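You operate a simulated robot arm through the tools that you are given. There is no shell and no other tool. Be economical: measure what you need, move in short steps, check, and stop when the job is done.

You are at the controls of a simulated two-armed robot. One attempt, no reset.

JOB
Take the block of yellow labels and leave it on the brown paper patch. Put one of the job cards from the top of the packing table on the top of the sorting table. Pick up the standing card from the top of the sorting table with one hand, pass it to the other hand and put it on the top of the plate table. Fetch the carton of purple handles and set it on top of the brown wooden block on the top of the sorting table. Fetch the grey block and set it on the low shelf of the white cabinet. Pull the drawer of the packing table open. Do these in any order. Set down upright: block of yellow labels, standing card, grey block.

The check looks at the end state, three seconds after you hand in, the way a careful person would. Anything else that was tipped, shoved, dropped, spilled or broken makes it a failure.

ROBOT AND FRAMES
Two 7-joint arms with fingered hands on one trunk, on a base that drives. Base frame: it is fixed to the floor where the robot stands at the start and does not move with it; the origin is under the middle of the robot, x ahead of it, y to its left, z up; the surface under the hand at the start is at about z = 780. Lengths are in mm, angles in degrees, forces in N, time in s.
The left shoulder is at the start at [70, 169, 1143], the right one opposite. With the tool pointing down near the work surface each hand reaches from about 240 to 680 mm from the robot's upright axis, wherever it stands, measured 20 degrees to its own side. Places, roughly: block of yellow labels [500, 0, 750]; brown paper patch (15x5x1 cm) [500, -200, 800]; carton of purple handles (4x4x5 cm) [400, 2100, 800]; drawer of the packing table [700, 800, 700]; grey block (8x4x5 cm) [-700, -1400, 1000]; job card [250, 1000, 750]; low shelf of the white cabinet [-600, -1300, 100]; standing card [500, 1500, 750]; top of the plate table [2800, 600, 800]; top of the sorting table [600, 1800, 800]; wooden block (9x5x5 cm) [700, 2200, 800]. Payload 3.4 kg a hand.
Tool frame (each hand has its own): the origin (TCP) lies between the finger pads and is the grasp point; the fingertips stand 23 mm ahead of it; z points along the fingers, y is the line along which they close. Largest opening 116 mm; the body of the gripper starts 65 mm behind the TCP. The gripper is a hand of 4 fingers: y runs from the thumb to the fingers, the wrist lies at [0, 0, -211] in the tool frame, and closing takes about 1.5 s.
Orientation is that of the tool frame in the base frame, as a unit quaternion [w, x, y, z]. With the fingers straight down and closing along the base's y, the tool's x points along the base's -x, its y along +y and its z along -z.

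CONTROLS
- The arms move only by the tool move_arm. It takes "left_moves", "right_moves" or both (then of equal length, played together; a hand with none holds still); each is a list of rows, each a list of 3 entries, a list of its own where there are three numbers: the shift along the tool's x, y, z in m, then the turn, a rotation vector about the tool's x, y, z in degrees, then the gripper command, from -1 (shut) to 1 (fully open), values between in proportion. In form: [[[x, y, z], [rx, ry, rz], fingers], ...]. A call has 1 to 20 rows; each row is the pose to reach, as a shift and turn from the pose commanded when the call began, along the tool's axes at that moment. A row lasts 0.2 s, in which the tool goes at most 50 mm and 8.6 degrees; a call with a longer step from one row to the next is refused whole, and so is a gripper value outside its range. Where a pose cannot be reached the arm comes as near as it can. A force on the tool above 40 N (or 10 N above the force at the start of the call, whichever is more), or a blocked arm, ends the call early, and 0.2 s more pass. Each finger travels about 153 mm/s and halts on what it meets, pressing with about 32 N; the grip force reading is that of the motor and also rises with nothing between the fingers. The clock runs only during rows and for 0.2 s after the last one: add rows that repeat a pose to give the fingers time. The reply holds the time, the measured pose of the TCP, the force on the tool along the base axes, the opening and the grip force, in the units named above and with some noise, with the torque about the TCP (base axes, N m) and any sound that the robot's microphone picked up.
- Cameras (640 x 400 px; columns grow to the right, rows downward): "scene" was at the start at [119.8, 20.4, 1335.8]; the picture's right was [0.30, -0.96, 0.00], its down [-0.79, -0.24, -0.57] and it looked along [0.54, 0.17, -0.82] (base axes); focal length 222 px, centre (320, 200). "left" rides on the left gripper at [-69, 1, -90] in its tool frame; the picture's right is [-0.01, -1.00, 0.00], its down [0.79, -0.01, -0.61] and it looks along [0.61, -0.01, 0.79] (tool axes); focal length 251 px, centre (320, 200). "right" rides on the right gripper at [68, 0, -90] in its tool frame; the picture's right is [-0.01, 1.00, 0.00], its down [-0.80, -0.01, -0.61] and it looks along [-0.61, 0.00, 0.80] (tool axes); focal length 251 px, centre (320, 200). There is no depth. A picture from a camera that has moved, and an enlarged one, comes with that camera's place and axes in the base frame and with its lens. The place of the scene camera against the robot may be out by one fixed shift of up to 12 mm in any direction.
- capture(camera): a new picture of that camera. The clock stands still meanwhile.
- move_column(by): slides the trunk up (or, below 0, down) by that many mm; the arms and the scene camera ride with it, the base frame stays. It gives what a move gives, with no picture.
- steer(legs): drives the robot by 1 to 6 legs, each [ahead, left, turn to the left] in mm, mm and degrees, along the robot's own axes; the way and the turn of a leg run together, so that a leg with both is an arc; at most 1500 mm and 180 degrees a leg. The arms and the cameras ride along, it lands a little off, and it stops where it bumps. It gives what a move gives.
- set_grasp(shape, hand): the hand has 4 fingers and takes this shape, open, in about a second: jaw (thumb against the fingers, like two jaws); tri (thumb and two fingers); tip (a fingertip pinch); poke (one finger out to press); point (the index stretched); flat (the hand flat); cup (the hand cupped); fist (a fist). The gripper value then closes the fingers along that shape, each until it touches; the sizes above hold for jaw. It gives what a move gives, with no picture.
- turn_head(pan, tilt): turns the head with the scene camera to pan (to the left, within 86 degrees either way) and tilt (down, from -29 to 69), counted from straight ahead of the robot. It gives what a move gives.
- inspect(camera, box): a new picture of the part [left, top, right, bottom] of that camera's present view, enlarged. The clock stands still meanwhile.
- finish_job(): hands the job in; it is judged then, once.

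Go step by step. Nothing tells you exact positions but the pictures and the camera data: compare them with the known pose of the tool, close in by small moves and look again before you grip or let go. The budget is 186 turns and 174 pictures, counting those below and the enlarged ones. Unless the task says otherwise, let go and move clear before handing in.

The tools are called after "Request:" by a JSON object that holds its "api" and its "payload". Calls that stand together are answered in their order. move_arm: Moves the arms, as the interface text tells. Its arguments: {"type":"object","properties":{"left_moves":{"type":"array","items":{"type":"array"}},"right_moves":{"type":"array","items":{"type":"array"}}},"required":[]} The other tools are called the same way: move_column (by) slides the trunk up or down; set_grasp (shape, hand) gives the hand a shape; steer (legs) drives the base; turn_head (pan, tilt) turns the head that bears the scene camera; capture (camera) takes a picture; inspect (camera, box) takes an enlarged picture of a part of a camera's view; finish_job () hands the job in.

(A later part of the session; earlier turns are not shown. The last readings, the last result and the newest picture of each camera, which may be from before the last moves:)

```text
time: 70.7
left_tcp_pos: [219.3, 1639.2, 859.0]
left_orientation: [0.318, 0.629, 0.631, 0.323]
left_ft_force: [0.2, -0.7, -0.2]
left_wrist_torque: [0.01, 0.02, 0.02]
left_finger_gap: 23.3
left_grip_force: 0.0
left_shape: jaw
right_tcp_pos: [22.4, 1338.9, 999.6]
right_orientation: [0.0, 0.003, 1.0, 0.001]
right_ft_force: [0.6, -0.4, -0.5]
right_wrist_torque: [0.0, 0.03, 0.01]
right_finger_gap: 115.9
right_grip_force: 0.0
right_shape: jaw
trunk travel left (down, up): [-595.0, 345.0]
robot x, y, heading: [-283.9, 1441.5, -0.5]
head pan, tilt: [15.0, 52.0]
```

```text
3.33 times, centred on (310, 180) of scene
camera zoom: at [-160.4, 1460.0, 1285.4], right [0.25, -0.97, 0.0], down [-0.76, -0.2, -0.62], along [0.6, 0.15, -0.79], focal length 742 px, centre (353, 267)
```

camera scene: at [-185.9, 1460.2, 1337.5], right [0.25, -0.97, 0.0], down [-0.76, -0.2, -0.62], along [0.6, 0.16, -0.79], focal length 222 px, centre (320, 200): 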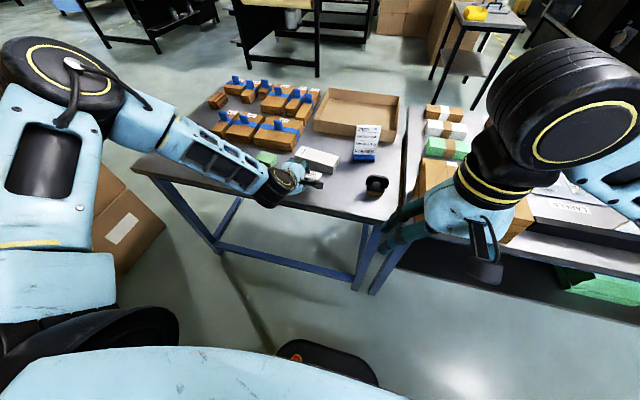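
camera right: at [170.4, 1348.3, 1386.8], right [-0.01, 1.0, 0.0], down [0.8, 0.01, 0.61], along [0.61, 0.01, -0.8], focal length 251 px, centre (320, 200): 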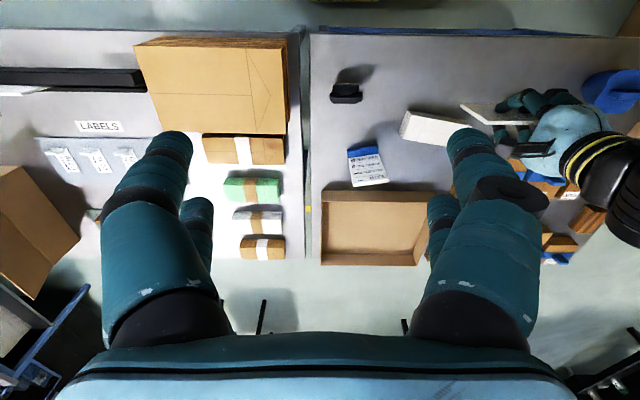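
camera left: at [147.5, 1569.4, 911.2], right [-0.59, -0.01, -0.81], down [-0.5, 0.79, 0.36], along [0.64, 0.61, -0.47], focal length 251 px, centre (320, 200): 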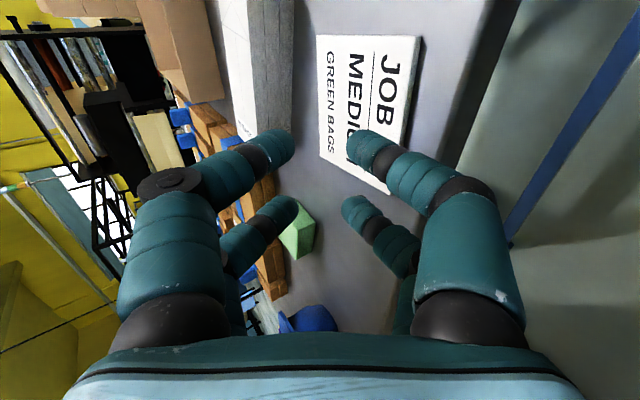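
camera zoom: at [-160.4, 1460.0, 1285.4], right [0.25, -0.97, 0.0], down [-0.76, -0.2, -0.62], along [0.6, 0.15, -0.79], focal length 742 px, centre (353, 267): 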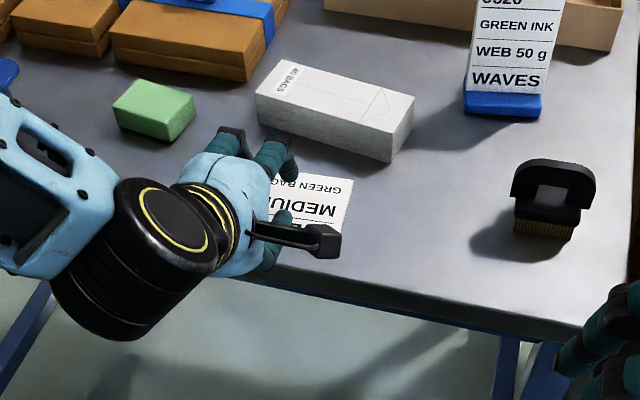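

The job card lies flat on the sorting table. Next the purple-handle carton: raise, straighten the left hand, and drive over.

Request:
{"api": "move_column", "payload": {"by": 300}}

Request:
{"api": "move_arm", "payload": {"left_moves": [[[0, 0, -0.01], [8, 0, 0], 0], [[0, 0, -0.02], [16, 0, 0], 0.5], [[0, 0, -0.02], [24, 0, 0], 1], [[0, 0, -0.02], [32, 0, 0], 1], [[0, 0, -0.02], [40, 0, 0], 1], [[0, 0, -0.02], [48, 0, 0], 1], [[0, 0, -0.02], [54, 0, 0], 1], [[0, 0, -0.02], [54, 0, 0], 1]]}}

Request:
{"api": "move_arm", "payload": {"left_moves": [[[0, 0, 0], [0, 0, -8.2], 1], [[0, 0, 0], [0, 0, -16.4], 1], [[0, 0, 0], [0, 0, -24.6], 1], [[0, 0, 0], [0, 0, -32.8], 1], [[0, 0, 0], [0, 0, -41], 1], [[0, 0, 0], [0, 0, -49.2], 1], [[0, 0, 0], [0, 0, -57.4], 1], [[0, 0, 0], [0, 0, -65.6], 1], [[0, 0, 0], [0, 0, -73.8], 1], [[0, 0, 0], [0, 0, -82], 1], [[0, 0, 0], [0, 0, -90], 1], [[0, 0, 0], [0, 0, -90], 1]]}}

Request:
{"api": "steer", "payload": {"legs": [[0, 500, 0], [270, 0, 0]]}}

Request:
{"api": "turn_head", "payload": {"pan": 30, "tilt": 45}}

Request:
{"api": "capture", "payload": {"camera": "scene"}}

Request:
{"api": "capture", "payload": {"camera": "left"}}

```text
time: 73.7
left_tcp_pos: [219.5, 1638.7, 1158.1]
left_orientation: [0.32, 0.628, 0.631, 0.324]
left_ft_force: [0.4, -0.7, -0.6]
left_wrist_torque: [0.0, 0.0, -0.02]
left_finger_gap: 23.4
left_grip_force: 0.0
left_shape: jaw
right_tcp_pos: [21.6, 1338.7, 1298.7]
right_orientation: [0.0, 0.004, 1.0, -0.001]
right_ft_force: [-0.7, -0.2, -0.6]
right_wrist_torque: [-0.02, 0.01, -0.02]
right_finger_gap: 115.6
right_grip_force: 0.0
right_shape: jaw
trunk travel left (down, up): [-895.0, 45.0]
robot x, y, heading: [-282.4, 1442.0, -0.6]
head pan, tilt: [15.0, 52.0]
```

```text
time: 75.5
left_tcp_pos: [203.0, 1638.2, 1169.7]
left_orientation: [-0.001, 0.705, 0.709, 0.001]
left_ft_force: [-0.1, 1.0, 0.0]
left_wrist_torque: [0.03, 0.0, 0.03]
left_finger_gap: 116.3
left_grip_force: 0.0
left_shape: jaw
right_tcp_pos: [21.4, 1337.9, 1299.8]
right_orientation: [0.0, 0.003, 1.0, 0.0]
right_ft_force: [-0.2, 0.1, 1.1]
right_wrist_torque: [-0.02, 0.0, 0.0]
right_finger_gap: 116.0
right_grip_force: 0.0
right_shape: jaw
trunk travel left (down, up): [-895.0, 45.0]
robot x, y, heading: [-284.7, 1442.1, -0.5]
head pan, tilt: [15.0, 52.0]
```

```text
time: 78.1
left_tcp_pos: [203.9, 1638.6, 1169.1]
left_orientation: [0.001, -0.003, 1.0, 0.002]
left_ft_force: [0.3, 0.9, 0.5]
left_wrist_torque: [0.02, -0.01, 0.01]
left_finger_gap: 115.8
left_grip_force: 0.1
left_shape: jaw
right_tcp_pos: [22.4, 1340.0, 1300.0]
right_orientation: [0.0, 0.003, 1.0, 0.0]
right_ft_force: [1.1, 0.3, -0.7]
right_wrist_torque: [-0.01, 0.01, -0.05]
right_finger_gap: 115.7
right_grip_force: 0.0
right_shape: jaw
trunk travel left (down, up): [-895.0, 45.0]
robot x, y, heading: [-283.4, 1446.1, -0.4]
head pan, tilt: [15.0, 52.0]
```

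```text
time: 82.5
left_tcp_pos: [463.4, 2121.3, 1166.5]
left_orientation: [-0.002, 0.002, 1.0, 0.003]
left_ft_force: [0.3, -0.7, -0.6]
left_wrist_torque: [-0.01, 0.04, 0.03]
left_finger_gap: 116.0
left_grip_force: 0.1
left_shape: jaw
right_tcp_pos: [280.4, 1821.1, 1296.4]
right_orientation: [-0.002, 0.008, 1.0, 0.0]
right_ft_force: [1.0, -1.1, -0.5]
right_wrist_torque: [-0.02, 0.05, 0.0]
right_finger_gap: 116.0
right_grip_force: 0.1
right_shape: jaw
trunk travel left (down, up): [-895.0, 45.0]
robot x, y, heading: [-30.2, 1927.8, -1.2]
head pan, tilt: [15.0, 52.0]
stopped in leg 2: the robot was blocked; the commanded pose is now the measured one
```

```text
time: 83.2
left_tcp_pos: [459.9, 2121.1, 1169.4]
left_orientation: [0.0, 0.002, 1.0, 0.003]
left_ft_force: [-0.4, 0.7, -0.4]
left_wrist_torque: [0.01, 0.06, -0.03]
left_finger_gap: 116.1
left_grip_force: 0.1
left_shape: jaw
right_tcp_pos: [277.8, 1823.0, 1298.7]
right_orientation: [-0.001, 0.008, 1.0, 0.001]
right_ft_force: [0.7, -0.2, 0.1]
right_wrist_torque: [0.05, 0.0, 0.0]
right_finger_gap: 115.7
right_grip_force: 0.0
right_shape: jaw
trunk travel left (down, up): [-895.0, 45.0]
robot x, y, heading: [-33.2, 1929.1, -1.0]
head pan, tilt: [30.0, 45.0]
```

```text
115 pictures are left
camera scene: at [93.8, 1966.4, 1594.7], right [0.49, -0.87, 0.0], down [-0.62, -0.34, -0.71], along [0.62, 0.34, -0.71], focal length 222 px, centre (320, 200)
```

scene: 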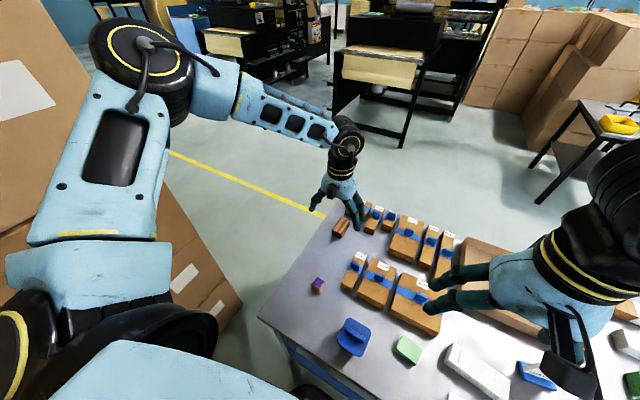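

```text
114 pictures are left
camera left: at [529.2, 2121.0, 1259.1], right [0.01, -1.0, -0.01], down [-0.79, -0.01, 0.61], along [-0.61, 0.0, -0.79], focal length 251 px, centre (320, 200)
```

left: 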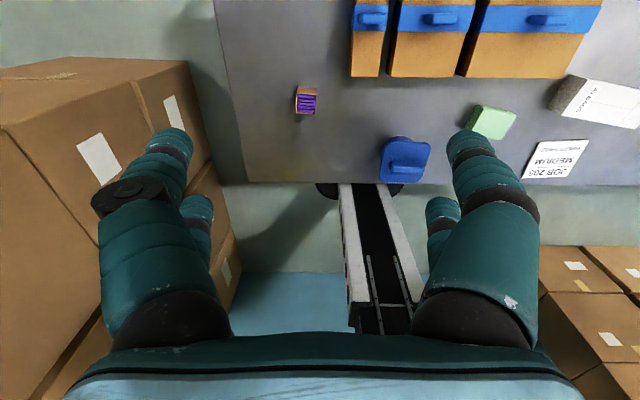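

The base stopped at x≈-33 against the table side; nothing on the table moved. I back off slightly, lower the trunk and bring the left hand, tilted 25° forward (for later reach), over the carton.

Request:
{"api": "steer", "payload": {"legs": [[-10, 0, 1]]}}

Request:
{"api": "move_column", "payload": {"by": -215}}

Request:
{"api": "move_arm", "payload": {"left_moves": [[[0.02, 0.005, 0], [0, -8, 0], 1], [[0.045, 0.01, 0], [0, -16, 0], 1], [[0.067, 0.015, 0], [0, -25, 0], 1], [[0.067, 0.02, 0.02], [0, -25, 0], 1], [[0.067, 0.02, 0.02], [0, -25, 0], 1]]}}

Request:
{"api": "capture", "payload": {"camera": "left"}}

Request:
{"api": "capture", "payload": {"camera": "scene"}}

```text
time: 84.0
left_tcp_pos: [447.5, 2128.9, 1168.3]
left_orientation: [0.0, -0.007, 1.0, 0.003]
left_ft_force: [1.1, 0.2, 0.8]
left_wrist_torque: [0.0, 0.03, 0.01]
left_finger_gap: 115.7
left_grip_force: 0.0
left_shape: jaw
right_tcp_pos: [269.4, 1826.6, 1298.3]
right_orientation: [-0.001, -0.001, 1.0, 0.0]
right_ft_force: [1.0, -0.2, -0.2]
right_wrist_torque: [0.03, 0.03, 0.01]
right_finger_gap: 115.9
right_grip_force: 0.1
right_shape: jaw
trunk travel left (down, up): [-895.0, 45.0]
robot x, y, heading: [-41.5, 1928.5, -0.1]
head pan, tilt: [30.0, 45.0]
```

```text
time: 86.3
left_tcp_pos: [445.6, 2128.5, 954.5]
left_orientation: [0.001, -0.007, 1.0, 0.003]
left_ft_force: [1.8, -0.5, -0.5]
left_wrist_torque: [0.02, 0.0, 0.0]
left_finger_gap: 116.0
left_grip_force: 0.0
left_shape: jaw
right_tcp_pos: [267.8, 1828.4, 1084.2]
right_orientation: [0.0, 0.0, 1.0, 0.0]
right_ft_force: [-0.2, 0.6, 0.0]
right_wrist_torque: [-0.02, 0.0, 0.02]
right_finger_gap: 115.7
right_grip_force: 0.0
right_shape: jaw
trunk travel left (down, up): [-680.0, 260.0]
robot x, y, heading: [-45.3, 1930.4, -0.2]
head pan, tilt: [30.0, 45.0]
```

```text
refused: row 3 steps farther than a row can; nothing moved
```

```text
113 pictures are left
camera left: at [514.0, 2130.3, 1045.0], right [0.02, -1.0, -0.01], down [-0.8, -0.02, 0.61], along [-0.61, -0.01, -0.8], focal length 251 px, centre (320, 200)
```

left: 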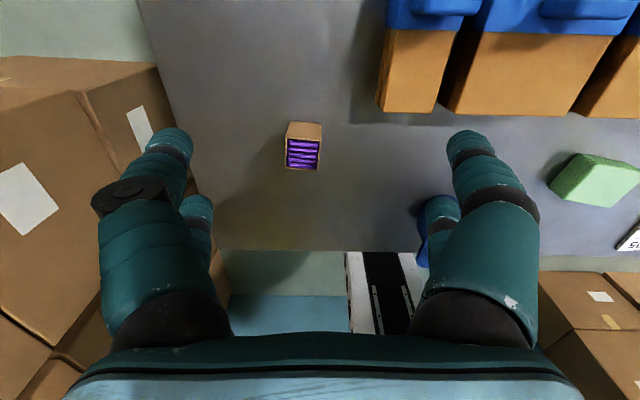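

```text
112 pictures are left
camera scene: at [80.7, 1968.4, 1380.0], right [0.5, -0.87, 0.0], down [-0.61, -0.35, -0.71], along [0.61, 0.35, -0.71], focal length 222 px, centre (320, 200)
```

scene: 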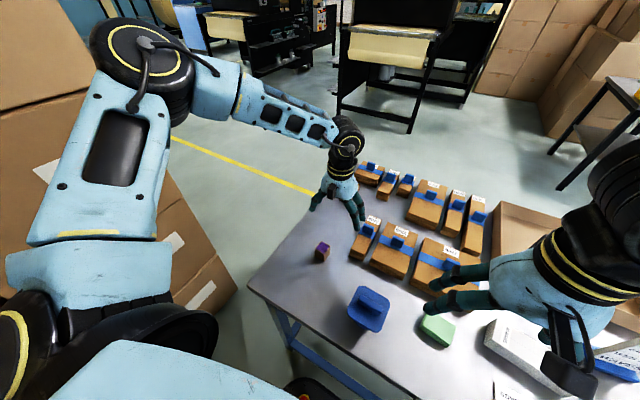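

Carton centre ≈ [400, 2145]. Repeat with smaller turn steps.

Request:
{"api": "move_arm", "payload": {"left_moves": [[[0.015, 0.005, 0], [0, -7, 0], 1], [[0.03, 0.01, 0], [0, -14, 0], 1], [[0.045, 0.015, 0.01], [0, -21, 0], 1], [[0.06, 0.017, 0.03], [0, -25, 0], 1], [[0.06, 0.017, 0.05], [0, -25, 0], 1], [[0.06, 0.017, 0.05], [0, -25, 0], 1]]}}

Request:
{"api": "capture", "payload": {"camera": "left"}}

```text
time: 87.7
left_tcp_pos: [384.3, 2145.7, 902.5]
left_orientation: [0.218, -0.007, 0.976, 0.005]
left_ft_force: [0.4, 0.3, 0.1]
left_wrist_torque: [-0.01, 0.04, 0.04]
left_finger_gap: 115.8
left_grip_force: 0.0
left_shape: jaw
right_tcp_pos: [268.0, 1827.4, 1085.1]
right_orientation: [0.0, -0.001, 1.0, 0.001]
right_ft_force: [0.8, 0.6, -1.0]
right_wrist_torque: [-0.01, 0.07, -0.01]
right_finger_gap: 115.9
right_grip_force: 0.1
right_shape: jaw
trunk travel left (down, up): [-680.0, 260.0]
robot x, y, heading: [-41.7, 1926.1, 0.5]
head pan, tilt: [30.0, 45.0]
```

```text
111 pictures are left
camera left: at [409.1, 2145.1, 1014.4], right [0.02, -1.0, 0.0], down [-0.98, -0.02, 0.21], along [-0.21, 0.0, -0.98], focal length 251 px, centre (320, 200)
```

left: 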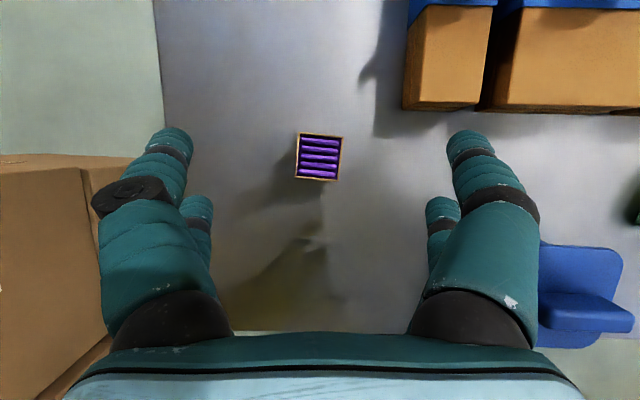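

Carton centred at x≈401, y≈2145. Descend vertically and close, with the camera-side pair at its middle.

Request:
{"api": "move_arm", "payload": {"left_moves": [[[0.01, 0, 0.022], [0, 0, 0], 1], [[0.02, 0, 0.044], [0, 0, 0], 1], [[0.03, 0, 0.065], [0, 0, 0], 1], [[0.0365, 0, 0.0785], [0, 0, 0], 1], [[0.0365, 0, 0.0785], [0, 0, 0], 1]]}}

Request:
{"api": "capture", "payload": {"camera": "left"}}

```text
time: 88.9
left_tcp_pos: [385.2, 2146.1, 818.7]
left_orientation: [0.218, -0.007, 0.976, 0.005]
left_ft_force: [0.6, 0.6, 0.5]
left_wrist_torque: [-0.01, 0.01, 0.03]
left_finger_gap: 115.9
left_grip_force: 0.1
left_shape: jaw
right_tcp_pos: [268.0, 1828.6, 1085.6]
right_orientation: [0.001, -0.001, 1.0, 0.0]
right_ft_force: [0.1, 0.1, 0.1]
right_wrist_torque: [0.05, 0.02, 0.03]
right_finger_gap: 115.9
right_grip_force: 0.1
right_shape: jaw
trunk travel left (down, up): [-680.0, 260.0]
robot x, y, heading: [-40.2, 1930.9, 0.1]
head pan, tilt: [30.0, 45.0]
```

```text
110 pictures are left
camera left: at [408.5, 2145.5, 929.9], right [0.02, -1.0, 0.0], down [-0.98, -0.02, 0.21], along [-0.21, 0.0, -0.98], focal length 251 px, centre (320, 200)
```

left: 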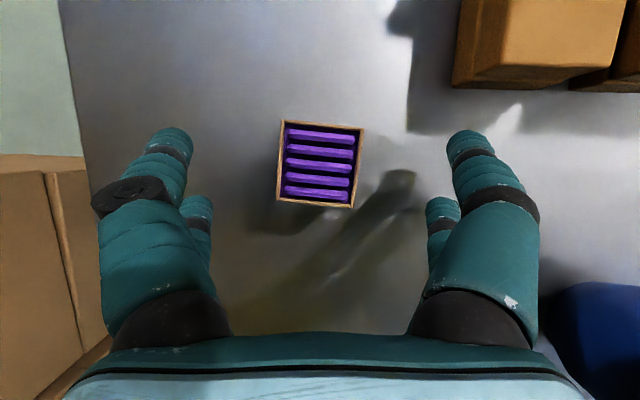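

Close gently.

Request:
{"api": "move_arm", "payload": {"left_moves": [[[0, 0, 0], [0, 0, 0], 0.5], [[0, 0, 0], [0, 0, 0], 0], [[0, 0, 0], [0, 0, 0], -0.3], [[0, 0, 0], [0, 0, 0], -0.5], [[0, 0, 0], [0, 0, 0], -0.7], [[0, 0, 0], [0, 0, 0], -0.7], [[0, 0, 0], [0, 0, 0], -0.7]]}}

Request:
{"api": "capture", "payload": {"camera": "left"}}

```text
time: 90.5
left_tcp_pos: [384.4, 2146.7, 818.9]
left_orientation: [0.217, -0.007, 0.976, 0.006]
left_ft_force: [-0.9, 0.0, 0.4]
left_wrist_torque: [0.01, -0.01, 0.03]
left_finger_gap: 16.3
left_grip_force: 31.8
left_shape: jaw
right_tcp_pos: [266.8, 1827.0, 1084.3]
right_orientation: [0.0, -0.002, 1.0, 0.0]
right_ft_force: [0.4, -0.8, -0.4]
right_wrist_torque: [-0.01, 0.0, 0.01]
right_finger_gap: 115.8
right_grip_force: 0.0
right_shape: jaw
trunk travel left (down, up): [-680.0, 260.0]
robot x, y, heading: [-41.8, 1929.0, 0.2]
head pan, tilt: [30.0, 45.0]
```

```text
109 pictures are left
camera left: at [408.8, 2145.6, 929.9], right [0.02, -1.0, 0.0], down [-0.98, -0.02, 0.21], along [-0.21, 0.0, -0.98], focal length 251 px, centre (320, 200)
```

left: 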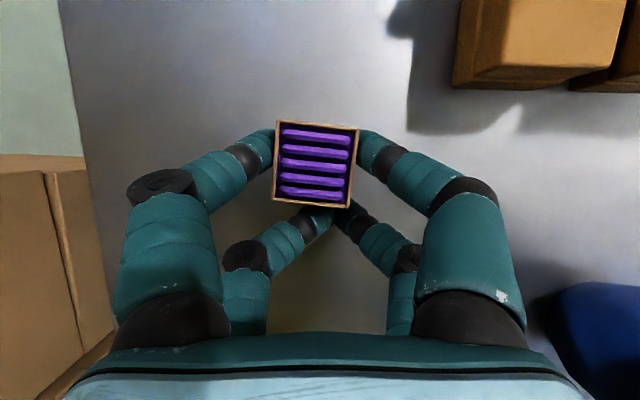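

Held squarely. Lift 90 mm and start toward the wooden block, then look.

Request:
{"api": "move_arm", "payload": {"left_moves": [[[-0.0127, 0, -0.0272], [0, 0, 0], -0.7], [[-0.0254, 0, -0.0544], [0, 0, 0], -0.7], [[-0.0423, 0, -0.0906], [0, 0, 0], -0.7], [[-0.0785, 0, -0.0737], [0, 0, 0], -0.7], [[-0.115, 0, -0.057], [0, 0, 0], -0.7], [[-0.151, 0, -0.04], [0, 0, 0], -0.7], [[-0.178, 0, -0.027], [0, 0, 0], -0.7], [[-0.178, 0, -0.027], [0, 0, 0], -0.7]]}}

Request:
{"api": "capture", "payload": {"camera": "left"}}

Request:
{"api": "inspect", "payload": {"camera": "scene", "box": [260, 120, 420, 240]}}

```text
time: 92.3
left_tcp_pos: [535.5, 2145.6, 917.3]
left_orientation: [0.218, -0.006, 0.976, 0.004]
left_ft_force: [-1.2, 0.1, -0.4]
left_wrist_torque: [-0.01, -0.03, 0.0]
left_finger_gap: 16.7
left_grip_force: 32.5
left_shape: jaw
right_tcp_pos: [266.1, 1829.4, 1083.8]
right_orientation: [0.001, -0.001, 1.0, 0.0]
right_ft_force: [0.0, -0.1, -0.6]
right_wrist_torque: [0.04, -0.02, 0.0]
right_finger_gap: 116.0
right_grip_force: 0.1
right_shape: jaw
trunk travel left (down, up): [-680.0, 260.0]
robot x, y, heading: [-42.3, 1921.9, 0.1]
head pan, tilt: [30.0, 45.0]
```

```text
108 pictures are left
camera left: at [559.5, 2145.8, 1028.6], right [0.02, -1.0, 0.0], down [-0.98, -0.02, 0.21], along [-0.21, 0.0, -0.98], focal length 251 px, centre (320, 200)
```

left: 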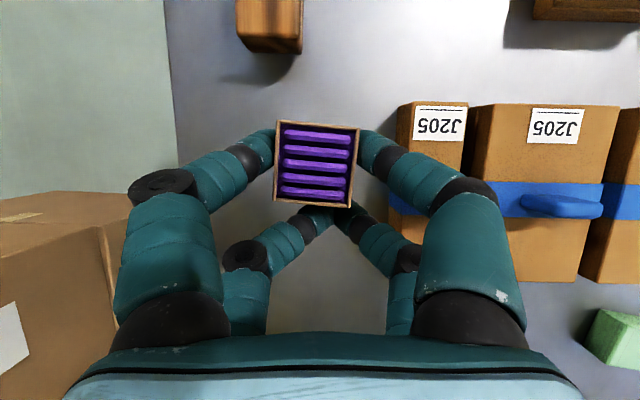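

```text
3.33 times, centred on (340, 180) of scene
camera zoom: at [80.0, 1968.4, 1380.1], right [0.5, -0.87, 0.0], down [-0.61, -0.35, -0.71], along [0.61, 0.35, -0.71], focal length 742 px, centre (253, 267)
```

zoom: 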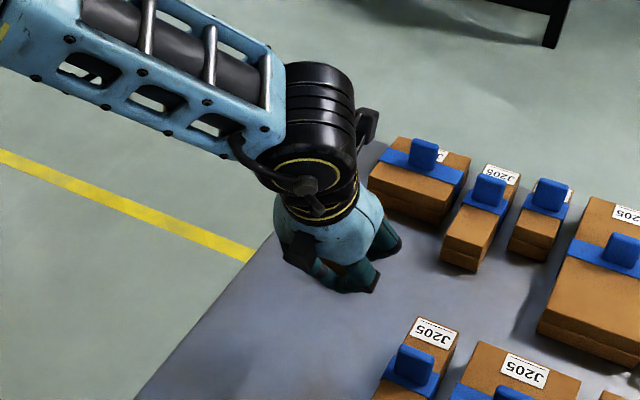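

The wooden block is at x≈641–731, y≈2158–2207 (top z≈830). Move higher and closer and look again.

Request:
{"api": "move_arm", "payload": {"left_moves": [[[-0.036, 0.018, -0.01], [0, 0, 0], -0.7], [[-0.06, 0.036, -0.025], [0, 0, 0], -0.7], [[-0.085, 0.036, -0.014], [0, 0, 0], -0.7], [[-0.11, 0.036, -0.003], [0, 0, 0], -0.7], [[-0.11, 0.036, -0.003], [0, 0, 0], -0.7]]}}

Request:
{"api": "capture", "payload": {"camera": "left"}}

```text
time: 93.5
left_tcp_pos: [614.9, 2190.7, 972.4]
left_orientation: [0.217, -0.006, 0.976, 0.004]
left_ft_force: [-0.5, -1.1, -0.1]
left_wrist_torque: [0.0, 0.0, 0.0]
left_finger_gap: 16.3
left_grip_force: 31.7
left_shape: jaw
left hand out of reach, approached as far as the arm can: row 4, 5
right_tcp_pos: [267.5, 1827.8, 1084.1]
right_orientation: [0.0, 0.0, 1.0, 0.0]
right_ft_force: [1.1, 0.4, -0.1]
right_wrist_torque: [0.02, 0.01, 0.02]
right_finger_gap: 115.7
right_grip_force: 0.0
right_shape: jaw
trunk travel left (down, up): [-680.0, 260.0]
robot x, y, heading: [-38.0, 1931.2, 0.2]
head pan, tilt: [30.0, 45.0]
```

```text
106 pictures are left
camera left: at [640.0, 2191.2, 1083.7], right [0.02, -1.0, 0.0], down [-0.98, -0.02, 0.21], along [-0.21, 0.0, -0.98], focal length 251 px, centre (320, 200)
```

left: 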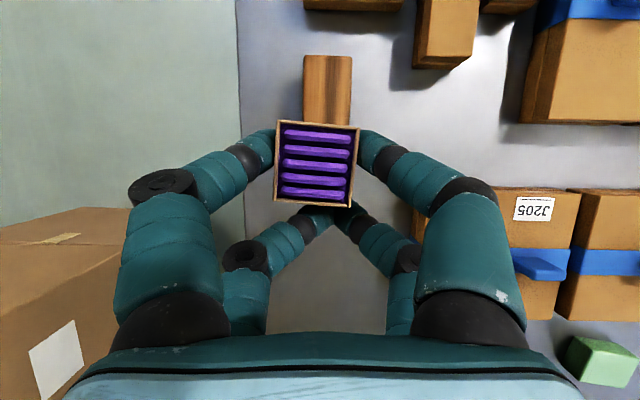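

Block top spans x≈638–722, y centre≈2184. The arm is at its limit at this height; try nearer the placing height.

Request:
{"api": "move_arm", "payload": {"left_moves": [[[-0.004, -0.002, 0.023], [0, 0, 0], -0.7], [[-0.008, -0.004, 0.046], [0, 0, 0], -0.7], [[-0.0121, -0.006, 0.0685], [0, 0, 0], -0.7], [[-0.0121, -0.006, 0.0685], [0, 0, 0], -0.7]]}}

```text
time: 94.5
left_tcp_pos: [606.4, 2200.8, 937.7]
left_orientation: [0.218, -0.005, 0.976, 0.004]
left_ft_force: [-0.9, -0.8, 0.4]
left_wrist_torque: [0.01, 0.03, -0.01]
left_finger_gap: 16.7
left_grip_force: 31.4
left_shape: jaw
left hand out of reach, approached as far as the arm can: row 1, 2, 3, 4
right_tcp_pos: [267.1, 1827.4, 1083.3]
right_orientation: [-0.001, -0.001, 1.0, 0.0]
right_ft_force: [0.7, -0.2, -0.2]
right_wrist_torque: [-0.01, -0.01, -0.02]
right_finger_gap: 116.0
right_grip_force: 0.0
right_shape: jaw
trunk travel left (down, up): [-680.0, 260.0]
robot x, y, heading: [-40.5, 1929.9, 0.1]
head pan, tilt: [30.0, 45.0]
```

Too far for the arm from this side, and the base can't get closer. I must go to the far side anyway (plate table, drawer), so I'll carry the carton around: pull the hand in, raise the trunk, and drive along the aisle.

Request:
{"api": "move_arm", "payload": {"left_moves": [[[0.03, -0.005, -0.03], [0, 0, 0], -0.7], [[0.06, -0.01, -0.05], [0, 0, 0], -0.7], [[0.1, -0.02, -0.05], [0, 0, 0], -0.7], [[0.14, -0.03, -0.05], [0, 0, 0], -0.7], [[0.18, -0.04, -0.05], [0, 0, 0], -0.7], [[0.2, -0.05, -0.07], [0, 0, 0], -0.7], [[0.2, -0.05, -0.07], [0, 0, 0], -0.7]]}}

Request:
{"api": "move_column", "payload": {"by": 200}}

Request:
{"api": "steer", "payload": {"legs": [[-270, 0, 0]]}}

Request:
{"api": "turn_head", "payload": {"pan": -80, "tilt": 25}}

Request:
{"api": "capture", "payload": {"camera": "scene"}}

Request:
{"api": "capture", "payload": {"camera": "left"}}

```text
time: 96.1
left_tcp_pos: [400.2, 2150.0, 920.6]
left_orientation: [0.218, -0.007, 0.976, 0.005]
left_ft_force: [0.1, 0.3, -0.3]
left_wrist_torque: [-0.01, 0.0, 0.01]
left_finger_gap: 16.5
left_grip_force: 31.6
left_shape: jaw
right_tcp_pos: [268.3, 1828.1, 1085.1]
right_orientation: [0.0, -0.001, 1.0, 0.0]
right_ft_force: [-0.3, -0.4, 0.6]
right_wrist_torque: [-0.02, -0.06, -0.04]
right_finger_gap: 116.0
right_grip_force: 0.1
right_shape: jaw
trunk travel left (down, up): [-680.0, 260.0]
robot x, y, heading: [-43.5, 1928.1, 0.3]
head pan, tilt: [30.0, 45.0]
```

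```text
time: 98.2
left_tcp_pos: [399.0, 2151.5, 1122.1]
left_orientation: [0.218, -0.007, 0.976, 0.005]
left_ft_force: [0.2, -0.3, -0.2]
left_wrist_torque: [0.03, 0.02, 0.0]
left_finger_gap: 16.3
left_grip_force: 32.0
left_shape: jaw
right_tcp_pos: [268.0, 1827.6, 1283.2]
right_orientation: [-0.001, -0.001, 1.0, 0.0]
right_ft_force: [0.8, -0.2, 0.8]
right_wrist_torque: [-0.02, 0.02, 0.02]
right_finger_gap: 115.9
right_grip_force: 0.1
right_shape: jaw
trunk travel left (down, up): [-880.0, 60.0]
robot x, y, heading: [-37.5, 1931.7, 0.2]
head pan, tilt: [30.0, 45.0]
```

```text
time: 100.2
left_tcp_pos: [125.7, 2150.9, 1120.8]
left_orientation: [0.215, -0.008, 0.977, 0.005]
left_ft_force: [-0.5, 0.5, 0.6]
left_wrist_torque: [0.0, 0.06, -0.04]
left_finger_gap: 16.3
left_grip_force: 31.9
left_shape: jaw
right_tcp_pos: [-5.8, 1827.4, 1283.3]
right_orientation: [-0.001, -0.003, 1.0, 0.0]
right_ft_force: [0.4, 0.4, 0.8]
right_wrist_torque: [0.0, 0.02, 0.02]
right_finger_gap: 115.7
right_grip_force: 0.1
right_shape: jaw
trunk travel left (down, up): [-880.0, 60.0]
robot x, y, heading: [-318.1, 1924.7, 0.3]
head pan, tilt: [30.0, 45.0]
```

```text
time: 102.1
left_tcp_pos: [123.9, 2152.0, 1121.7]
left_orientation: [0.217, -0.008, 0.976, 0.004]
left_ft_force: [-0.5, -0.6, 0.2]
left_wrist_torque: [-0.01, -0.01, 0.0]
left_finger_gap: 16.4
left_grip_force: 31.9
left_shape: jaw
right_tcp_pos: [-7.8, 1828.1, 1283.1]
right_orientation: [0.0, -0.004, 1.0, 0.001]
right_ft_force: [0.1, -0.7, 0.4]
right_wrist_torque: [-0.03, 0.02, 0.01]
right_finger_gap: 116.1
right_grip_force: 0.1
right_shape: jaw
trunk travel left (down, up): [-880.0, 60.0]
robot x, y, heading: [-314.8, 1929.2, 0.6]
head pan, tilt: [-80.0, 25.0]
```

```text
105 pictures are left
camera scene: at [-248.4, 1836.5, 1610.6], right [-0.98, -0.18, 0.0], down [-0.08, 0.42, -0.91], along [0.16, -0.89, -0.42], focal length 222 px, centre (320, 200)
```

scene: 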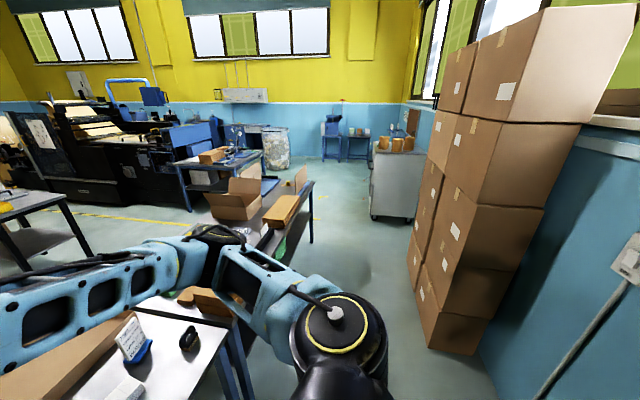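

```text
104 pictures are left
camera left: at [147.8, 2151.4, 1233.3], right [0.03, -1.0, 0.0], down [-0.98, -0.03, 0.21], along [-0.21, 0.0, -0.98], focal length 251 px, centre (320, 200)
```

left: 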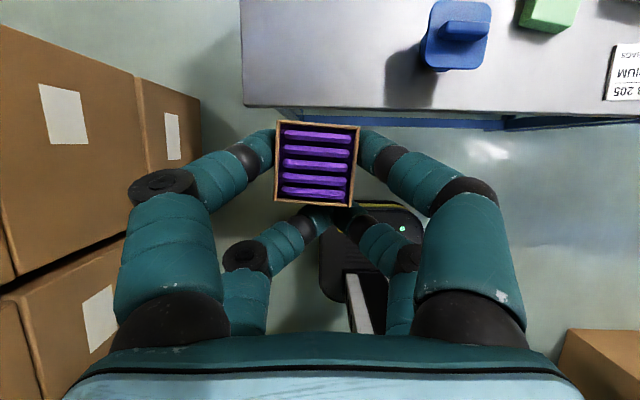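

The aisle is clear enough. Drive sideways along it, then shift to pass the right end of the packing table.

Request:
{"api": "steer", "payload": {"legs": [[0, -1500, 0], [0, -400, 0], [210, -720, 0]]}}

Request:
{"api": "turn_head", "payload": {"pan": 0, "tilt": 35}}

Request:
{"api": "capture", "payload": {"camera": "scene"}}

Request:
{"api": "turn_head", "payload": {"pan": -86, "tilt": 35}}

Request:
{"api": "capture", "payload": {"camera": "scene"}}

```text
time: 114.8
left_tcp_pos: [296.4, -396.4, 1121.2]
left_orientation: [0.217, 0.007, 0.976, 0.001]
left_ft_force: [0.4, -0.2, 0.1]
left_wrist_torque: [-0.04, -0.01, 0.04]
left_finger_gap: 16.5
left_grip_force: 32.1
left_shape: jaw
right_tcp_pos: [155.3, -715.0, 1283.6]
right_orientation: [0.001, 0.012, 1.0, 0.0]
right_ft_force: [0.2, 1.0, 0.3]
right_wrist_torque: [-0.01, 0.02, 0.05]
right_finger_gap: 115.8
right_grip_force: 0.1
right_shape: jaw
trunk travel left (down, up): [-880.0, 60.0]
robot x, y, heading: [-150.2, -607.7, -1.4]
head pan, tilt: [-80.0, 25.0]
```

```text
time: 116.4
left_tcp_pos: [297.3, -396.3, 1122.6]
left_orientation: [0.217, 0.006, 0.976, 0.002]
left_ft_force: [0.0, 0.4, -0.3]
left_wrist_torque: [-0.02, 0.0, 0.04]
left_finger_gap: 16.4
left_grip_force: 32.1
left_shape: jaw
right_tcp_pos: [155.6, -716.1, 1284.7]
right_orientation: [-0.001, 0.012, 1.0, 0.0]
right_ft_force: [-0.4, -0.4, -1.0]
right_wrist_torque: [0.01, -0.03, -0.01]
right_finger_gap: 115.8
right_grip_force: 0.0
right_shape: jaw
trunk travel left (down, up): [-880.0, 60.0]
robot x, y, heading: [-152.2, -610.2, -1.6]
head pan, tilt: [0.0, 35.0]
```

```text
103 pictures are left
camera scene: at [-9.9, -611.8, 1594.8], right [-0.03, -1.0, 0.0], down [-0.57, 0.01, -0.82], along [0.82, -0.02, -0.57], focal length 222 px, centre (320, 200)
```

scene: 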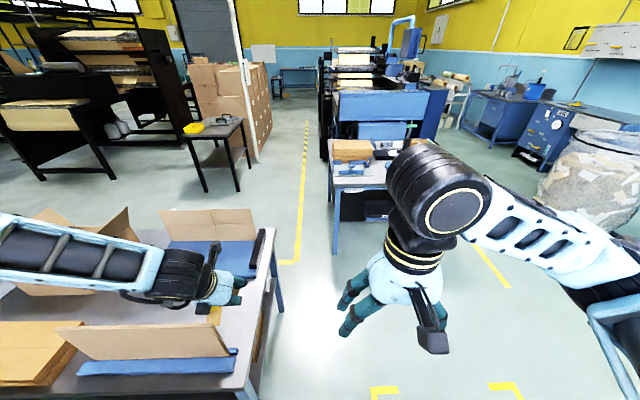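

```text
time: 118.0
left_tcp_pos: [297.5, -397.0, 1123.5]
left_orientation: [0.218, 0.006, 0.976, 0.002]
left_ft_force: [1.4, 0.2, -0.9]
left_wrist_torque: [-0.01, 0.0, 0.0]
left_finger_gap: 16.3
left_grip_force: 32.0
left_shape: jaw
right_tcp_pos: [156.0, -715.5, 1284.3]
right_orientation: [0.0, 0.012, 1.0, 0.0]
right_ft_force: [-1.2, 0.2, -0.4]
right_wrist_torque: [0.0, 0.0, 0.01]
right_finger_gap: 116.0
right_grip_force: 0.0
right_shape: jaw
trunk travel left (down, up): [-880.0, 60.0]
robot x, y, heading: [-149.6, -607.5, -1.1]
head pan, tilt: [-85.9, 35.0]
```

```text
102 pictures are left
camera scene: at [-93.9, -697.3, 1594.8], right [-1.0, -0.05, 0.0], down [-0.03, 0.57, -0.82], along [0.04, -0.82, -0.57], focal length 222 px, centre (320, 200)
```

scene: 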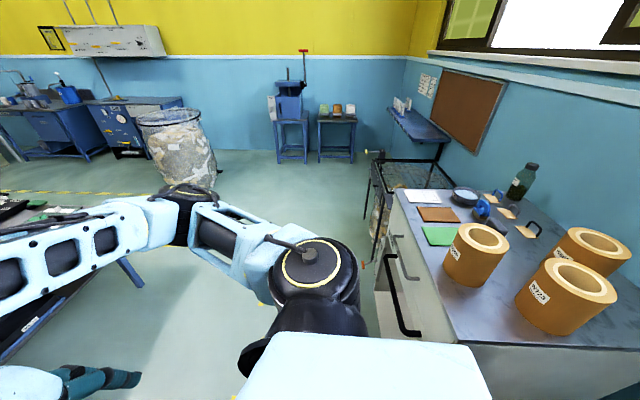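

Clear passage between the packing table end (y≈-371) and the blue table (x≥1429). Go through carefully.

Request:
{"api": "steer", "payload": {"legs": [[0, -115, 1.2], [1270, 0, 0]]}}

Request:
{"api": "turn_head", "payload": {"pan": 60, "tilt": 35}}

Request:
{"api": "capture", "payload": {"camera": "scene"}}

```text
time: 125.1
left_tcp_pos: [1546.3, -541.2, 1122.5]
left_orientation: [0.217, 0.01, 0.976, 0.001]
left_ft_force: [-0.5, 0.4, -0.1]
left_wrist_torque: [-0.03, 0.01, -0.05]
left_finger_gap: 16.0
left_grip_force: 31.9
left_shape: jaw
right_tcp_pos: [1402.9, -859.3, 1283.6]
right_orientation: [0.0, 0.018, 1.0, 0.0]
right_ft_force: [0.0, -0.9, 0.2]
right_wrist_torque: [0.0, -0.01, -0.03]
right_finger_gap: 115.7
right_grip_force: 0.1
right_shape: jaw
trunk travel left (down, up): [-880.0, 60.0]
robot x, y, heading: [1097.8, -745.0, -2.1]
head pan, tilt: [-85.9, 35.0]
```

```text
time: 127.4
left_tcp_pos: [1547.5, -541.4, 1121.9]
left_orientation: [0.217, 0.011, 0.976, 0.0]
left_ft_force: [0.0, 0.0, 0.6]
left_wrist_torque: [0.0, 0.02, -0.03]
left_finger_gap: 16.3
left_grip_force: 32.6
left_shape: jaw
right_tcp_pos: [1403.0, -859.7, 1284.5]
right_orientation: [-0.001, 0.018, 1.0, 0.0]
right_ft_force: [0.3, 0.0, 0.3]
right_wrist_torque: [0.01, -0.01, -0.01]
right_finger_gap: 116.1
right_grip_force: 0.0
right_shape: jaw
trunk travel left (down, up): [-880.0, 60.0]
robot x, y, heading: [1100.0, -747.9, -2.1]
head pan, tilt: [60.0, 35.0]
```

```text
101 pictures are left
camera scene: at [1197.3, -675.6, 1594.8], right [0.85, -0.53, 0.0], down [-0.3, -0.49, -0.82], along [0.43, 0.69, -0.57], focal length 222 px, centre (320, 200)
```

scene: 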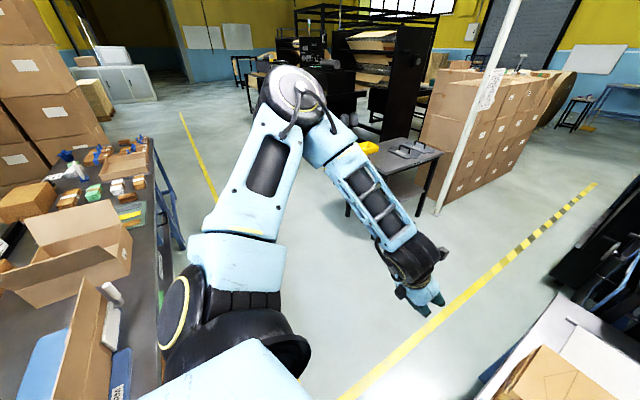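

The far aisle is free. Drive into it, turn to face the tables, and stop opposite the drawer to look.

Request:
{"api": "steer", "payload": {"legs": [[400, 800, 2], [0, 0, 90], [0, 0, 90], [0, -750, 0]]}}

Request:
{"api": "turn_head", "payload": {"pan": 0, "tilt": 30}}

Request:
{"api": "capture", "payload": {"camera": "scene"}}

```text
time: 143.4
left_tcp_pos: [1089.4, 559.3, 1121.5]
left_orientation: [0.003, 0.976, 0.0, -0.217]
left_ft_force: [-0.1, -0.1, -0.2]
left_wrist_torque: [0.0, -0.05, 0.01]
left_finger_gap: 16.2
left_grip_force: 31.7
left_shape: jaw
right_tcp_pos: [1226.1, 880.3, 1283.5]
right_orientation: [0.0, 1.0, -0.007, 0.0]
right_ft_force: [0.1, -0.2, 0.3]
right_wrist_torque: [0.0, -0.02, 0.02]
right_finger_gap: 116.0
right_grip_force: 0.0
right_shape: jaw
trunk travel left (down, up): [-880.0, 60.0]
robot x, y, heading: [1530.5, 779.8, 179.5]
head pan, tilt: [60.0, 35.0]
```

```text
time: 144.7
left_tcp_pos: [1089.7, 560.4, 1121.9]
left_orientation: [0.003, 0.976, 0.0, -0.217]
left_ft_force: [-0.1, -0.8, -0.1]
left_wrist_torque: [-0.02, 0.01, 0.0]
left_finger_gap: 16.4
left_grip_force: 31.4
left_shape: jaw
right_tcp_pos: [1226.3, 881.9, 1284.3]
right_orientation: [0.0, 1.0, -0.006, 0.0]
right_ft_force: [0.0, -0.8, 0.1]
right_wrist_torque: [0.01, 0.0, 0.04]
right_finger_gap: 116.0
right_grip_force: 0.1
right_shape: jaw
trunk travel left (down, up): [-880.0, 60.0]
robot x, y, heading: [1531.8, 781.1, 179.1]
head pan, tilt: [0.0, 30.0]
```

```text
100 pictures are left
camera scene: at [1393.6, 778.0, 1602.6], right [0.01, 1.0, 0.0], down [0.5, -0.01, -0.87], along [-0.87, 0.01, -0.5], focal length 222 px, centre (320, 200)
```

scene: 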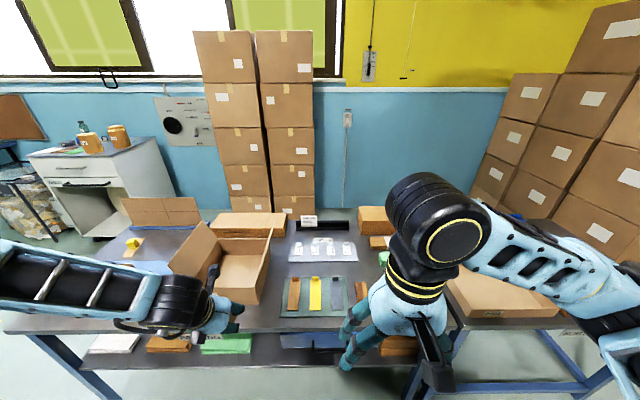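

No drawer front visible from here yet. Place the carton first: drive to the wooden block's side.

Request:
{"api": "steer", "payload": {"legs": [[0, -1500, 0.5], [330, -110, 0]]}}

Request:
{"api": "turn_head", "payload": {"pan": 20, "tilt": 50}}

Request:
{"api": "capture", "payload": {"camera": "scene"}}

Request:
{"api": "capture", "payload": {"camera": "left"}}

```text
time: 154.1
left_tcp_pos: [780.3, 2197.1, 1121.8]
left_orientation: [0.002, 0.976, -0.004, -0.218]
left_ft_force: [0.0, 0.1, 0.0]
left_wrist_torque: [0.02, 0.02, 0.0]
left_finger_gap: 16.2
left_grip_force: 31.9
left_shape: jaw
right_tcp_pos: [920.7, 2516.6, 1284.8]
right_orientation: [-0.001, 1.0, -0.011, -0.002]
right_ft_force: [0.3, 0.4, 0.1]
right_wrist_torque: [0.02, 0.05, 0.05]
right_finger_gap: 116.0
right_grip_force: 0.1
right_shape: jaw
trunk travel left (down, up): [-880.0, 60.0]
robot x, y, heading: [1222.2, 2409.0, 178.8]
head pan, tilt: [0.0, 30.0]
```

```text
time: 154.9
left_tcp_pos: [778.4, 2197.2, 1121.6]
left_orientation: [0.002, 0.976, -0.005, -0.217]
left_ft_force: [0.0, -0.7, -0.5]
left_wrist_torque: [0.01, 0.03, 0.01]
left_finger_gap: 16.2
left_grip_force: 31.8
left_shape: jaw
right_tcp_pos: [918.3, 2516.3, 1284.6]
right_orientation: [0.0, 1.0, -0.011, 0.0]
right_ft_force: [-0.5, -0.1, 0.0]
right_wrist_torque: [-0.02, 0.0, -0.03]
right_finger_gap: 116.1
right_grip_force: 0.1
right_shape: jaw
trunk travel left (down, up): [-880.0, 60.0]
robot x, y, heading: [1221.0, 2409.7, 178.8]
head pan, tilt: [20.0, 50.0]
```

```text
99 pictures are left
camera scene: at [1101.2, 2384.8, 1573.1], right [-0.32, 0.95, 0.0], down [0.73, 0.25, -0.64], along [-0.61, -0.21, -0.77], focal length 222 px, centre (320, 200)
```

scene: 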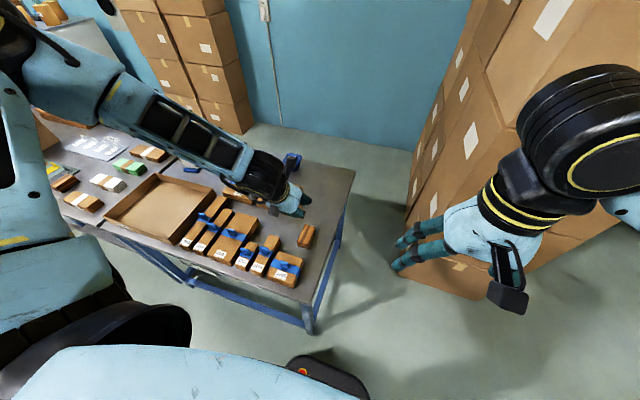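

```text
98 pictures are left
camera left: at [753.5, 2197.6, 1233.1], right [0.0, 1.0, 0.0], down [0.98, 0.0, 0.21], along [0.21, 0.0, -0.98], focal length 251 px, centre (320, 200)
```

left: 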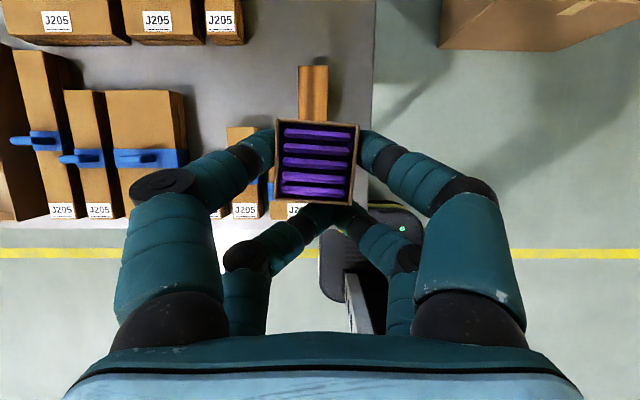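

Block at x≈637–722, y≈2163–2210. Shift the carton above it with the arm, then lower the trunk and look.

Request:
{"api": "move_arm", "payload": {"left_moves": [[[-0.035, 0.005, 0.016], [0, 0, 0], -0.7], [[-0.0752, 0.01, 0.0351], [0, 0, 0], -0.7], [[-0.0752, 0.01, 0.0351], [0, 0, 0], -0.7]]}}

Request:
{"api": "move_column", "payload": {"by": -190}}

Request:
{"api": "capture", "payload": {"camera": "left"}}

Request:
{"api": "capture", "payload": {"camera": "scene"}}

```text
time: 155.7
left_tcp_pos: [697.5, 2187.9, 1121.8]
left_orientation: [0.002, 0.976, -0.005, -0.217]
left_ft_force: [1.4, -0.3, -0.4]
left_wrist_torque: [0.02, 0.0, -0.01]
left_finger_gap: 16.2
left_grip_force: 32.0
left_shape: jaw
right_tcp_pos: [919.3, 2516.5, 1285.2]
right_orientation: [0.0, 1.0, -0.011, -0.001]
right_ft_force: [-0.3, -0.2, 0.0]
right_wrist_torque: [0.04, 0.08, -0.03]
right_finger_gap: 115.8
right_grip_force: 0.0
right_shape: jaw
trunk travel left (down, up): [-880.0, 60.0]
robot x, y, heading: [1226.5, 2410.9, 179.0]
head pan, tilt: [20.0, 50.0]
```

```text
time: 157.8
left_tcp_pos: [696.5, 2186.8, 931.4]
left_orientation: [0.003, 0.976, -0.003, -0.217]
left_ft_force: [0.0, -0.3, -0.3]
left_wrist_torque: [-0.02, -0.01, 0.0]
left_finger_gap: 16.5
left_grip_force: 31.7
left_shape: jaw
right_tcp_pos: [918.2, 2516.0, 1095.7]
right_orientation: [0.0, 1.0, -0.011, 0.0]
right_ft_force: [0.3, -0.4, 0.5]
right_wrist_torque: [0.0, 0.0, -0.03]
right_finger_gap: 115.9
right_grip_force: 0.1
right_shape: jaw
trunk travel left (down, up): [-690.0, 250.0]
robot x, y, heading: [1223.1, 2412.4, 178.8]
head pan, tilt: [20.0, 50.0]
```

```text
97 pictures are left
camera left: at [672.9, 2187.6, 1043.0], right [0.0, 1.0, 0.0], down [0.98, 0.0, 0.21], along [0.21, 0.0, -0.98], focal length 251 px, centre (320, 200)
```

left: 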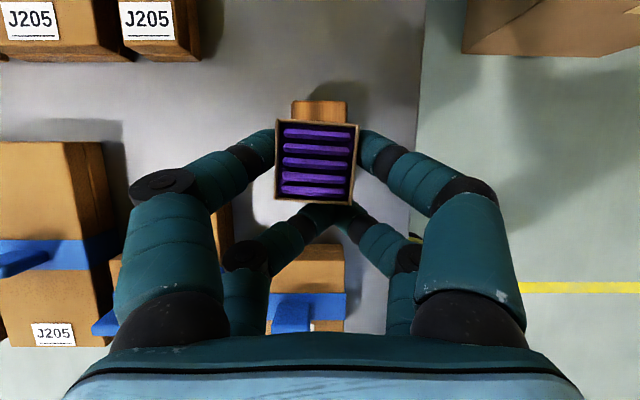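

```text
96 pictures are left
camera scene: at [1102.2, 2384.4, 1383.1], right [-0.32, 0.95, 0.0], down [0.73, 0.25, -0.64], along [-0.61, -0.21, -0.77], focal length 222 px, centre (320, 200)
```

scene: 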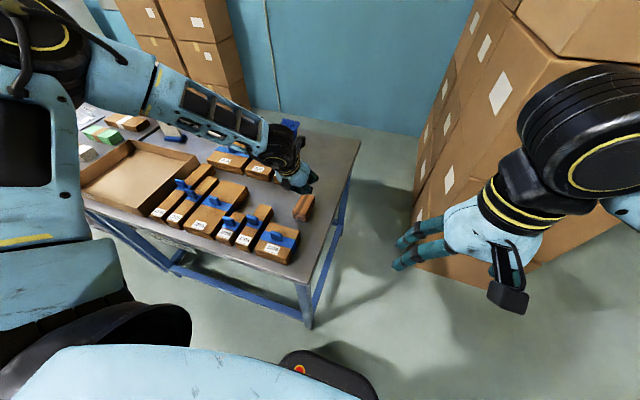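

Well lined up. Lower in steps and watch for contact.

Request:
{"api": "move_column", "payload": {"by": -54}}

Request:
{"api": "inspect", "payload": {"camera": "scene", "box": [230, 100, 350, 240]}}

Request:
{"api": "capture", "payload": {"camera": "left"}}

```text
time: 158.7
left_tcp_pos: [696.6, 2187.7, 877.1]
left_orientation: [0.003, 0.976, -0.004, -0.217]
left_ft_force: [0.1, -0.6, -0.8]
left_wrist_torque: [0.02, -0.02, -0.02]
left_finger_gap: 16.3
left_grip_force: 32.2
left_shape: jaw
right_tcp_pos: [917.1, 2517.6, 1040.9]
right_orientation: [0.0, 1.0, -0.01, 0.0]
right_ft_force: [-0.1, -0.2, 0.2]
right_wrist_torque: [0.02, 0.0, 0.05]
right_finger_gap: 115.9
right_grip_force: 0.1
right_shape: jaw
trunk travel left (down, up): [-636.0, 304.0]
robot x, y, heading: [1225.8, 2410.5, 179.0]
head pan, tilt: [20.0, 50.0]
```

```text
2.86 times, centred on (290, 170) of scene
camera zoom: at [1102.4, 2384.4, 1329.1], right [-0.32, 0.95, 0.0], down [0.73, 0.25, -0.64], along [-0.61, -0.21, -0.77], focal length 636 px, centre (406, 286)
```

zoom: 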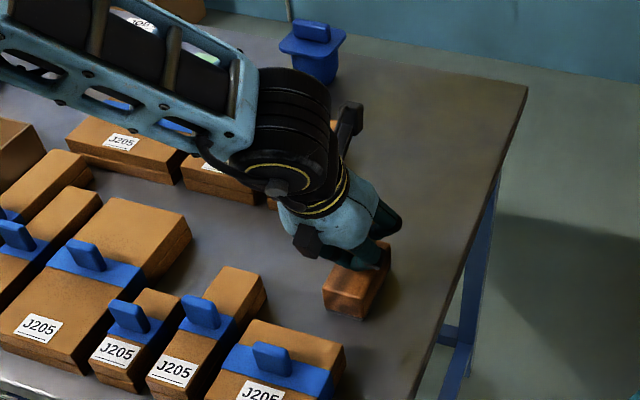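

```text
94 pictures are left
camera left: at [673.0, 2187.7, 989.0], right [0.0, 1.0, 0.0], down [0.98, 0.0, 0.21], along [0.21, 0.0, -0.98], focal length 251 px, centre (320, 200)
```

left: 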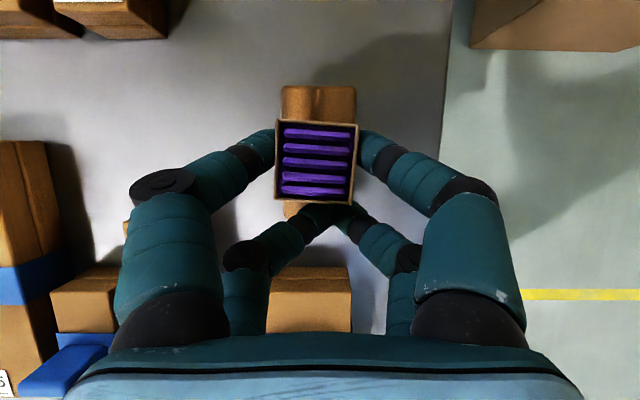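

Request:
{"api": "move_column", "payload": {"by": -6}}

Request:
{"api": "move_column", "payload": {"by": -4}}

```text
time: 159.3
left_tcp_pos: [696.5, 2187.8, 871.6]
left_orientation: [0.002, 0.976, -0.004, -0.217]
left_ft_force: [0.2, 0.9, -0.8]
left_wrist_torque: [0.0, -0.02, 0.01]
left_finger_gap: 16.5
left_grip_force: 32.1
left_shape: jaw
right_tcp_pos: [917.9, 2516.6, 1034.6]
right_orientation: [0.0, 1.0, -0.01, 0.0]
right_ft_force: [0.0, -0.4, 0.1]
right_wrist_torque: [0.0, 0.01, -0.01]
right_finger_gap: 115.9
right_grip_force: 0.1
right_shape: jaw
trunk travel left (down, up): [-630.0, 310.0]
robot x, y, heading: [1223.1, 2408.7, 178.6]
head pan, tilt: [20.0, 50.0]
```

```text
time: 159.8
left_tcp_pos: [696.4, 2187.8, 868.0]
left_orientation: [0.002, 0.976, -0.004, -0.216]
left_ft_force: [0.2, 0.7, -1.5]
left_wrist_torque: [0.0, -0.04, 0.02]
left_finger_gap: 16.5
left_grip_force: 32.3
left_shape: jaw
right_tcp_pos: [917.6, 2516.0, 1030.9]
right_orientation: [-0.001, 1.0, -0.011, 0.0]
right_ft_force: [-0.5, -0.6, -0.6]
right_wrist_torque: [-0.03, 0.03, 0.01]
right_finger_gap: 115.7
right_grip_force: 0.0
right_shape: jaw
trunk travel left (down, up): [-626.0, 314.0]
robot x, y, heading: [1227.4, 2409.9, 178.9]
head pan, tilt: [20.0, 50.0]
```

Request:
{"api": "move_column", "payload": {"by": -4}}

Request:
{"api": "inspect", "payload": {"camera": "scene", "box": [275, 150, 325, 190]}}

```text
time: 160.3
left_tcp_pos: [696.7, 2186.9, 863.4]
left_orientation: [0.002, 0.976, -0.004, -0.217]
left_ft_force: [0.6, 0.0, -0.6]
left_wrist_torque: [-0.01, 0.01, -0.04]
left_finger_gap: 16.4
left_grip_force: 32.1
left_shape: jaw
right_tcp_pos: [918.7, 2517.8, 1026.5]
right_orientation: [0.0, 1.0, -0.011, -0.001]
right_ft_force: [0.3, 1.1, -0.7]
right_wrist_torque: [0.0, -0.03, 0.0]
right_finger_gap: 115.7
right_grip_force: 0.0
right_shape: jaw
trunk travel left (down, up): [-622.0, 318.0]
robot x, y, heading: [1219.9, 2410.0, 178.8]
head pan, tilt: [20.0, 50.0]
```

```text
10.00 times, centred on (300, 170) of scene
camera zoom: at [1102.1, 2384.4, 1315.0], right [-0.32, 0.95, 0.0], down [0.73, 0.25, -0.64], along [-0.61, -0.21, -0.77], focal length 2225 px, centre (520, 500)
```

zoom: 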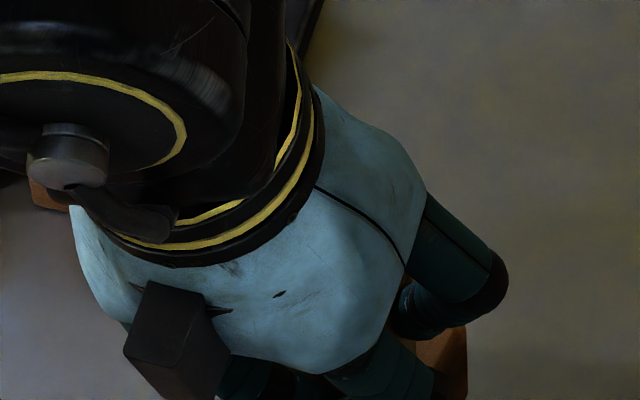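

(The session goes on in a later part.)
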